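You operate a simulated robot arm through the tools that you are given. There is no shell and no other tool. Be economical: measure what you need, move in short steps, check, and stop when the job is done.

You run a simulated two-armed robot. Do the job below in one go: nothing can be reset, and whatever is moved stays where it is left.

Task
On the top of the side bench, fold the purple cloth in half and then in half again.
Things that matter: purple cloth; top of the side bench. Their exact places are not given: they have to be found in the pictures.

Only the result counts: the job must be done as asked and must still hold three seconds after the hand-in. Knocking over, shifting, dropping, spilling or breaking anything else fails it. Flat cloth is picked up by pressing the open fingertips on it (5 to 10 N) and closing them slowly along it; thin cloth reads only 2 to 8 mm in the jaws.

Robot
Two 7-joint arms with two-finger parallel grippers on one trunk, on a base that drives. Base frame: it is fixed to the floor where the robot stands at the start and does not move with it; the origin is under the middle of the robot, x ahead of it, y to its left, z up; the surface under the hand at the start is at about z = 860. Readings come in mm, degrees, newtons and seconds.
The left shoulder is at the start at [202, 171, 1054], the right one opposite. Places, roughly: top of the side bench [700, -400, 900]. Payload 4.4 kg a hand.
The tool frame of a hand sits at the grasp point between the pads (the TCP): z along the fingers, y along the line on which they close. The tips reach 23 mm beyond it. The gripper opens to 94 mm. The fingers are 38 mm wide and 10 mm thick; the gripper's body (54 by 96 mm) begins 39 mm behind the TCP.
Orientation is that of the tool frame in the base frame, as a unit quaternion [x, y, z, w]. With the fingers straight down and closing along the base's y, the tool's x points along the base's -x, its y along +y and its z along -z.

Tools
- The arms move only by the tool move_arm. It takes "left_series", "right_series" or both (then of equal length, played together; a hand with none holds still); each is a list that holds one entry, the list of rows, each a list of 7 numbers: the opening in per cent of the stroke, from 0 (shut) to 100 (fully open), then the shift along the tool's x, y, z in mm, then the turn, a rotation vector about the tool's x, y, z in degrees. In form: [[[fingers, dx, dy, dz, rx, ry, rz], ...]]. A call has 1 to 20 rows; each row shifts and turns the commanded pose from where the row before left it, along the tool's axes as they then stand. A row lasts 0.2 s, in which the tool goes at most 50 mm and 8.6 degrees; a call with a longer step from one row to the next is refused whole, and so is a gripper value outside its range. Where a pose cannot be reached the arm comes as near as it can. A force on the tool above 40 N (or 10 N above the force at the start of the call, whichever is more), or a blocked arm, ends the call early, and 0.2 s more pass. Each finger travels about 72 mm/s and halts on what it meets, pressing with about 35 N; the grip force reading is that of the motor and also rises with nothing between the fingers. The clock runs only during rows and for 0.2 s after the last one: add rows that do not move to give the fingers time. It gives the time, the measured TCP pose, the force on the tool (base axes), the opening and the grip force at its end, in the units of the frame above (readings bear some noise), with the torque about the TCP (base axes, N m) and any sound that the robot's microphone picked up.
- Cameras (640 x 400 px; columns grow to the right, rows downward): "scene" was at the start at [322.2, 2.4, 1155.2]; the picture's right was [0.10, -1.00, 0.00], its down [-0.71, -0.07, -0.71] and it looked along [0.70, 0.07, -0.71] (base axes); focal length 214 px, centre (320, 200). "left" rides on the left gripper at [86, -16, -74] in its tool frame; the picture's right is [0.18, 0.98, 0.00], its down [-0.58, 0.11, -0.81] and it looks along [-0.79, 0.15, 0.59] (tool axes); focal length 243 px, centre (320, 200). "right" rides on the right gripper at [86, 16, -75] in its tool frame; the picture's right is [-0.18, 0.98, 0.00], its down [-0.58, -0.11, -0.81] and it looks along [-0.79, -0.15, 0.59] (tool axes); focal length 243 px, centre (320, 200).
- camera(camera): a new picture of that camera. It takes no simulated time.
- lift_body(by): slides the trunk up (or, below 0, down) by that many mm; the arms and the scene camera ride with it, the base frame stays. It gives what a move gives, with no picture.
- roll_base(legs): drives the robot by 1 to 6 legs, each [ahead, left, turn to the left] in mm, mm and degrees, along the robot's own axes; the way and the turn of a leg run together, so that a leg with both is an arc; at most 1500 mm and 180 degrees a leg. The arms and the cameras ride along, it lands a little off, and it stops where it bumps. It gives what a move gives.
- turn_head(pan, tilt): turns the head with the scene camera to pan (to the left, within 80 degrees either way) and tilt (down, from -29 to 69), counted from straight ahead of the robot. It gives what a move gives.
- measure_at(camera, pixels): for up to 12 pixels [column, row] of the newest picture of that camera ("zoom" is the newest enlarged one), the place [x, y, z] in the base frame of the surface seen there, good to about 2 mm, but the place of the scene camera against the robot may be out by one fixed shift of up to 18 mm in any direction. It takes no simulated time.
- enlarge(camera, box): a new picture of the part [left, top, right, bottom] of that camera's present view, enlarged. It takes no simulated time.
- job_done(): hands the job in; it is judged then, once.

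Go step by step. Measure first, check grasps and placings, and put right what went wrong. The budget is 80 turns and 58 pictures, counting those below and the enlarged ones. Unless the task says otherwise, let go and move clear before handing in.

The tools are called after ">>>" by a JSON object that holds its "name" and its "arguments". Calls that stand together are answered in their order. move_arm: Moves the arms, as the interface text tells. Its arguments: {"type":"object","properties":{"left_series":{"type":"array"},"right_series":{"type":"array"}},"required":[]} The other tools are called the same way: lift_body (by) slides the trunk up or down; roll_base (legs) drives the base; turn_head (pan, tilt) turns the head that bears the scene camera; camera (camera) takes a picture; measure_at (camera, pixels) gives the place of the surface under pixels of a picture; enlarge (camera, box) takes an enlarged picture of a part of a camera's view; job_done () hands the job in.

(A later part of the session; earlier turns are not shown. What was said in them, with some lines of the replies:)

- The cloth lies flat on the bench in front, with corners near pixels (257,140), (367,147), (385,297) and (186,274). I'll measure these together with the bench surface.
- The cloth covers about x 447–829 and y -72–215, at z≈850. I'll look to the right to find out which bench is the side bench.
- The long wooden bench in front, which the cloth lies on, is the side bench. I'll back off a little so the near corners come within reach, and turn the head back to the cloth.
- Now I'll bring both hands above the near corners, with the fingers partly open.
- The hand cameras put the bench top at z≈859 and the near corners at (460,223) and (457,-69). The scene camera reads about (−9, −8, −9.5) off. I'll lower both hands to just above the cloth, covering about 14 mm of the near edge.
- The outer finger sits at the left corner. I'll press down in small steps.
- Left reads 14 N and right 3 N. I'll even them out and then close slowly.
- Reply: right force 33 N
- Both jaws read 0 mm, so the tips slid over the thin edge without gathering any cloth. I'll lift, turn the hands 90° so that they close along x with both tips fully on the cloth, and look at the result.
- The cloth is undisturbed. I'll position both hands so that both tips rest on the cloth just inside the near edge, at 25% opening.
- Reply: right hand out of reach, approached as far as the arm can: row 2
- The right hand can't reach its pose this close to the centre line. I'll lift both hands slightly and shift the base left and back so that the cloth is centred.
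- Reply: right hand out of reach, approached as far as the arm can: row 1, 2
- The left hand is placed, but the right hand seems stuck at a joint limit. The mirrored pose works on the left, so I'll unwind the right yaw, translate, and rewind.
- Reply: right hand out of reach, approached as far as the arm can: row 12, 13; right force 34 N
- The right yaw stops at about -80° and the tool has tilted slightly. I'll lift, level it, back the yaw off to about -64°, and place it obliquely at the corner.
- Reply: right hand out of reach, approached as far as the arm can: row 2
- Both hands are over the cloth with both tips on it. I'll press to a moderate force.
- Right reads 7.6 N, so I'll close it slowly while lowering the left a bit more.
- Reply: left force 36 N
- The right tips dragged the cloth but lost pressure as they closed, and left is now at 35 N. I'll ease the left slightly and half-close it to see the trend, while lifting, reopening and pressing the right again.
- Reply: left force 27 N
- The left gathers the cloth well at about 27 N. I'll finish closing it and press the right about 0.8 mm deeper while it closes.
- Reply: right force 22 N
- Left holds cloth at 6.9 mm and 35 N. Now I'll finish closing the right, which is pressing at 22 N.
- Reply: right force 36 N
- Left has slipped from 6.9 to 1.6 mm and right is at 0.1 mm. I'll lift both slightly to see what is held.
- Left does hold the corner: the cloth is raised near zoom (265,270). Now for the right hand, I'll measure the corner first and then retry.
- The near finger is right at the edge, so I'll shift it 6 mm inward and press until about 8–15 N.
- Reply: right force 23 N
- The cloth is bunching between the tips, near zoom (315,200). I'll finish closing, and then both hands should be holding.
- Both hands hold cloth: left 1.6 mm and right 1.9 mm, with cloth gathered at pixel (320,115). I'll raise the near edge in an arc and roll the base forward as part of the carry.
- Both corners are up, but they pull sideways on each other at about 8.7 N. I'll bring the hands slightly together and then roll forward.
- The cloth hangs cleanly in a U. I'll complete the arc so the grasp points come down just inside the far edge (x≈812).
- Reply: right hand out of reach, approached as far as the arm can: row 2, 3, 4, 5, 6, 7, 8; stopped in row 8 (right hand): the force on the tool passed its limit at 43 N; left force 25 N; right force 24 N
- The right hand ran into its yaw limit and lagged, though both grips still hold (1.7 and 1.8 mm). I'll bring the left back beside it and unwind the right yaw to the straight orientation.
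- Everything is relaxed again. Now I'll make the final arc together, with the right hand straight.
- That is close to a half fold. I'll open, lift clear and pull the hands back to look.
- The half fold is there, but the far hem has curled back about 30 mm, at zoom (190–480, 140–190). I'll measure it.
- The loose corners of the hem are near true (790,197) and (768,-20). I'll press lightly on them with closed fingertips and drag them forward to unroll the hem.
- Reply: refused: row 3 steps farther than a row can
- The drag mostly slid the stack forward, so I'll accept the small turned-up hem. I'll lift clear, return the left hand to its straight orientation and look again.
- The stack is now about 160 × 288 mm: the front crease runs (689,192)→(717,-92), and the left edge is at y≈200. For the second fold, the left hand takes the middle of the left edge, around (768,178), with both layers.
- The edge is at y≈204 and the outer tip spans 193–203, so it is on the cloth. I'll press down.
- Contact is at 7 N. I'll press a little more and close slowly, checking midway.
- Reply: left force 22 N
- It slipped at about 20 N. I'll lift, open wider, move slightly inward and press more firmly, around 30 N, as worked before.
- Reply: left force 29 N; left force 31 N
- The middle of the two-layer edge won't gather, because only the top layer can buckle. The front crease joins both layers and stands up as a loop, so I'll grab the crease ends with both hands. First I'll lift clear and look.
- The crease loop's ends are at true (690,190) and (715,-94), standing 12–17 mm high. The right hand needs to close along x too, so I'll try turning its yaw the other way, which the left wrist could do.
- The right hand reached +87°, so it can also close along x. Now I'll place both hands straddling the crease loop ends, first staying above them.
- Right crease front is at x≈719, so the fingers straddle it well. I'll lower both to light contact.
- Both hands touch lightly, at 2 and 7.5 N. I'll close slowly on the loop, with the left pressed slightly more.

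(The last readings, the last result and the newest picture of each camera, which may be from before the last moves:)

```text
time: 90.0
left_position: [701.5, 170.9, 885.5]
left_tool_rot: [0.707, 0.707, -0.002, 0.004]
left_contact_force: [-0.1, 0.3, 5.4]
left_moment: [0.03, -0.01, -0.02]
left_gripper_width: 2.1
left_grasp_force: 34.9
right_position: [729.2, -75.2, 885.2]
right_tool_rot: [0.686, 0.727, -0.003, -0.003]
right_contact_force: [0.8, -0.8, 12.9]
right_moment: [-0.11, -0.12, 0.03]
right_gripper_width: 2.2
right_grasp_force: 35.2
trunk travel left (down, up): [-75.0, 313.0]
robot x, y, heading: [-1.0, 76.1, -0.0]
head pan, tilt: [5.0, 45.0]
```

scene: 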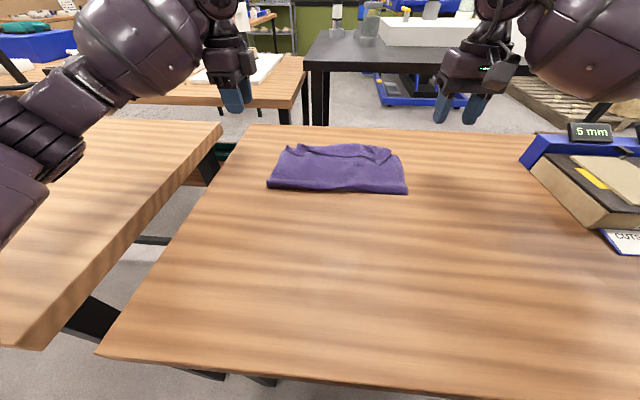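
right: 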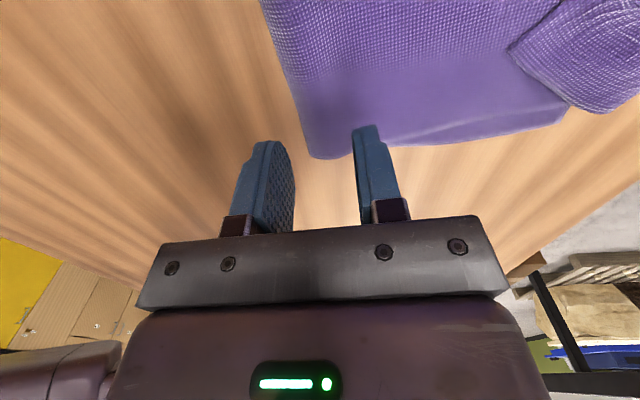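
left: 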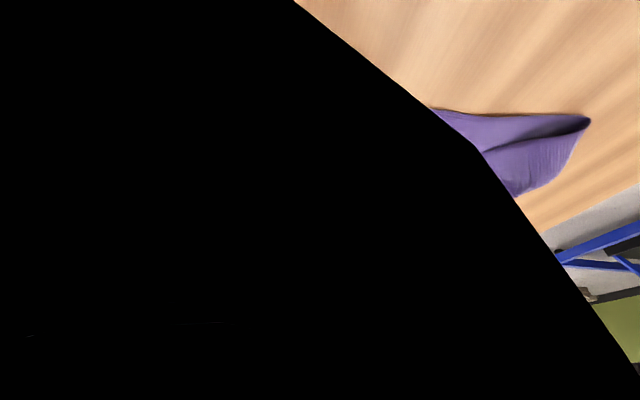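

Both jaws hold the crease, left at 2.1 mm and right at 2.2 mm. I'll lift and check.

>>> {"name": "move_arm", "arguments": {"left_series": [[[0, 0, 2, -15, 0, 0, 0], [0, 0, 6, -20, 0, 0, 0], [0, 0, 10, -20, 0, 0, 0], [0, 0, 15, -15, 0, 0, 0], [0, 0, 0, 0, 0, 0, 0]]], "right_series": [[[0, 0, 2, -15, 0, 0, 0], [0, 0, 6, -20, 0, 0, 0], [0, 0, 10, -20, 0, 0, 0], [0, 0, 15, -15, 0, 0, 0], [0, 0, 0, 0, 0, 0, 0]]]}}

>>> {"name": "enlarge", "arguments": {"camera": "scene", "box": [240, 90, 440, 220]}}

```text
time: 91.2
left_position: [734.6, 170.9, 952.0]
left_tool_rot: [0.708, 0.706, -0.002, 0.003]
left_contact_force: [-0.7, -0.6, 0.3]
left_moment: [-0.01, 0.03, 0.01]
left_gripper_width: 2.1
left_grasp_force: 35.2
right_position: [764.6, -72.2, 952.8]
right_tool_rot: [0.687, 0.727, -0.004, -0.004]
right_contact_force: [-0.9, -0.6, 0.3]
right_moment: [0.02, 0.01, 0.01]
right_gripper_width: 1.9
right_grasp_force: 34.9
trunk travel left (down, up): [-75.0, 313.0]
robot x, y, heading: [-0.1, 72.6, -0.3]
head pan, tilt: [5.0, 45.0]
```

```text
3.08 times, centred on (340, 155) of scene
```

zoom: 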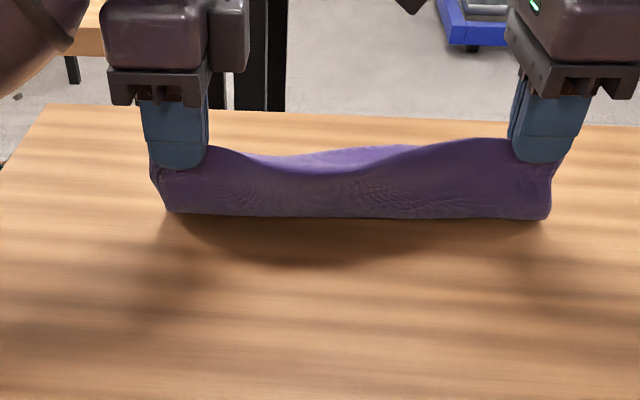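

The whole crease lifted with both layers. I'll carry it over to the far edge.

>>> {"name": "move_arm", "arguments": {"left_series": [[[0, 0, 20, -3, 0, 0, 0], [0, 0, 20, 2, 0, 0, 0], [0, 0, 18, 7, 0, 0, 0], [0, 0, 16, 12, 0, 0, 0], [0, 0, 14, 17, 0, 0, 0], [0, 0, 12, 18, 0, 0, 0], [0, 0, 0, 0, 0, 0, 0]]], "right_series": [[[0, 0, 16, -3, 0, 0, 0], [0, 0, 16, 2, 0, 0, 0], [0, 0, 15, 7, 0, 0, 0], [0, 0, 13, 12, 0, 0, 0], [0, 0, 11, 17, 0, 0, 0], [0, 0, 9, 18, 0, 0, 0], [0, 0, 0, 0, 0, 0, 0]]]}}

>>> {"name": "enlarge", "arguments": {"camera": "scene", "box": [240, 90, 440, 220]}}

```text
time: 92.8
left_position: [836.3, 170.6, 900.7]
left_tool_rot: [0.708, 0.706, -0.001, 0.004]
left_contact_force: [0.3, -0.1, 0.1]
left_moment: [0.01, 0.0, 0.0]
left_gripper_width: 2.0
left_grasp_force: 35.6
right_position: [844.4, -68.5, 900.3]
right_tool_rot: [0.687, 0.727, -0.004, -0.003]
right_contact_force: [0.1, -0.4, 1.1]
right_moment: [-0.01, 0.0, 0.02]
right_gripper_width: 2.1
right_grasp_force: 34.6
trunk travel left (down, up): [-75.0, 313.0]
robot x, y, heading: [-2.3, 75.0, -0.4]
head pan, tilt: [5.0, 45.0]
```

```text
3.08 times, centred on (340, 155) of scene
```

zoom: 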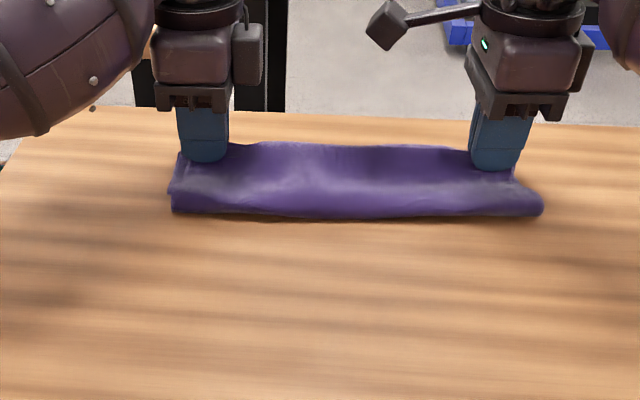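

This makes a neat strip. I'll lower a little more, open gently and lift straight out.

>>> {"name": "move_arm", "arguments": {"left_series": [[[0, 0, 2, 4, 0, 0, 0], [0, 0, 2, 3, 0, 0, 0], [0, 0, 0, 0, 0, 0, 0], [8, 0, 0, 0, 0, 0, 0], [16, 0, 0, 0, 0, 0, 0], [24, 0, 0, 0, 0, 0, 0], [24, 0, 0, 0, 0, 0, 0], [24, 0, 0, -8, 0, 0, 0], [24, 0, 0, -15, 0, 0, 0], [24, 0, 0, -25, 0, 0, 0], [24, 0, 0, -35, 0, 0, 0], [24, 30, -20, -20, 0, 0, 0], [24, 40, -20, 0, 0, 0, 0], [24, 0, 0, 0, 0, 0, 0]]], "right_series": [[[0, 0, 2, 4, 0, 0, 0], [0, 0, 2, 3, 0, 0, 0], [0, 0, 0, 0, 0, 0, 0], [8, 0, 0, 0, 0, 0, 0], [16, 0, 0, 0, 0, 0, 0], [24, 0, 0, 0, 0, 0, 0], [24, 0, 0, 0, 0, 0, 0], [24, 0, 0, -8, 0, 0, 0], [24, 0, 0, -15, 0, 0, 0], [24, 0, 0, -25, 0, 0, 0], [24, 0, 0, -35, 0, 0, 0], [24, -30, -20, -20, 0, 0, 0], [24, -40, -20, 0, 0, 0, 0], [24, 0, 0, 0, 0, 0, 0]]]}}

>>> {"name": "enlarge", "arguments": {"camera": "scene", "box": [240, 90, 440, 220]}}

```text
time: 95.8
left_position: [800.8, 240.2, 996.6]
left_tool_rot: [0.708, 0.706, -0.002, 0.004]
left_contact_force: [1.0, 0.2, 0.3]
left_moment: [0.0, -0.03, 0.01]
left_gripper_width: 22.5
left_grasp_force: 0.0
right_position: [812.5, -139.2, 994.6]
right_tool_rot: [0.687, 0.727, -0.004, -0.005]
right_contact_force: [0.1, -1.2, 0.1]
right_moment: [-0.03, 0.0, 0.0]
right_gripper_width: 22.4
right_grasp_force: 0.0
trunk travel left (down, up): [-75.0, 313.0]
robot x, y, heading: [2.6, 70.8, -0.1]
head pan, tilt: [5.0, 45.0]
```

```text
3.08 times, centred on (340, 155) of scene
```

zoom: 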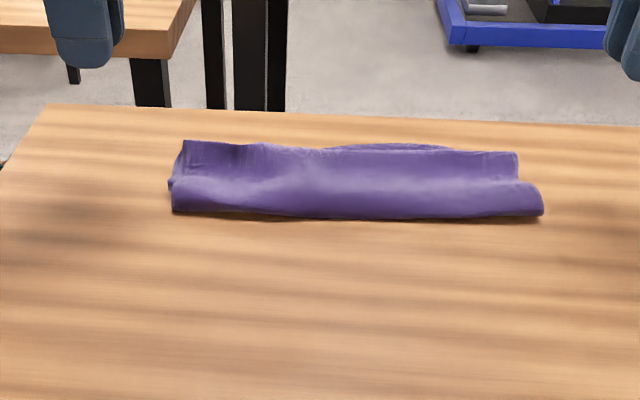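

The strip stays folded after release. I'll measure its footprint.

>>> {"name": "measure_at", "arguments": {"camera": "zoom", "pixels": [[174, 208], [350, 215], [540, 212], [186, 144], [385, 147], [515, 155], [300, 180], [450, 185], [230, 165], [420, 200], [172, 183], [520, 185]]}}

```text
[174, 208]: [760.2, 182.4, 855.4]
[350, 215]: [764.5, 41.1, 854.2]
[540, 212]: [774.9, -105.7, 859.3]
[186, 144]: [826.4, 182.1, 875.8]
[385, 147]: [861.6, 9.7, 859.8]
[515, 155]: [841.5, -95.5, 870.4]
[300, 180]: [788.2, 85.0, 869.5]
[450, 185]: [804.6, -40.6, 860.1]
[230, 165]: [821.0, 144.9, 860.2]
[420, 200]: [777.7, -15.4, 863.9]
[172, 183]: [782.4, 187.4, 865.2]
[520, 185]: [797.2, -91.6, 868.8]
```

The purple cloth is folded in half and in half again on the side bench, a strip of about 90 × 290 mm. That is roughly a quarter of its flat area, and both hands are clear. I'm handing in.

>>> {"name": "job_done", "arguments": {}}

```text
The job is handed in.
```

I folded the purple cloth in half and then in half again on the side bench, and handed the job in with both hands clear. It held its shape after I let go.

- **Shape:** Both folds run the same way, so it is a strip of about 90 × 290 mm, not a quartered rectangle. I chose this because the fingers could not gather both layers at the middle of the side edge.
- **Neatness:** The first fold left a hem of about 40 mm turned back inside the strip, and my attempt to unroll it only slid the stack forward. The strip stands up to about 26 mm high in places.
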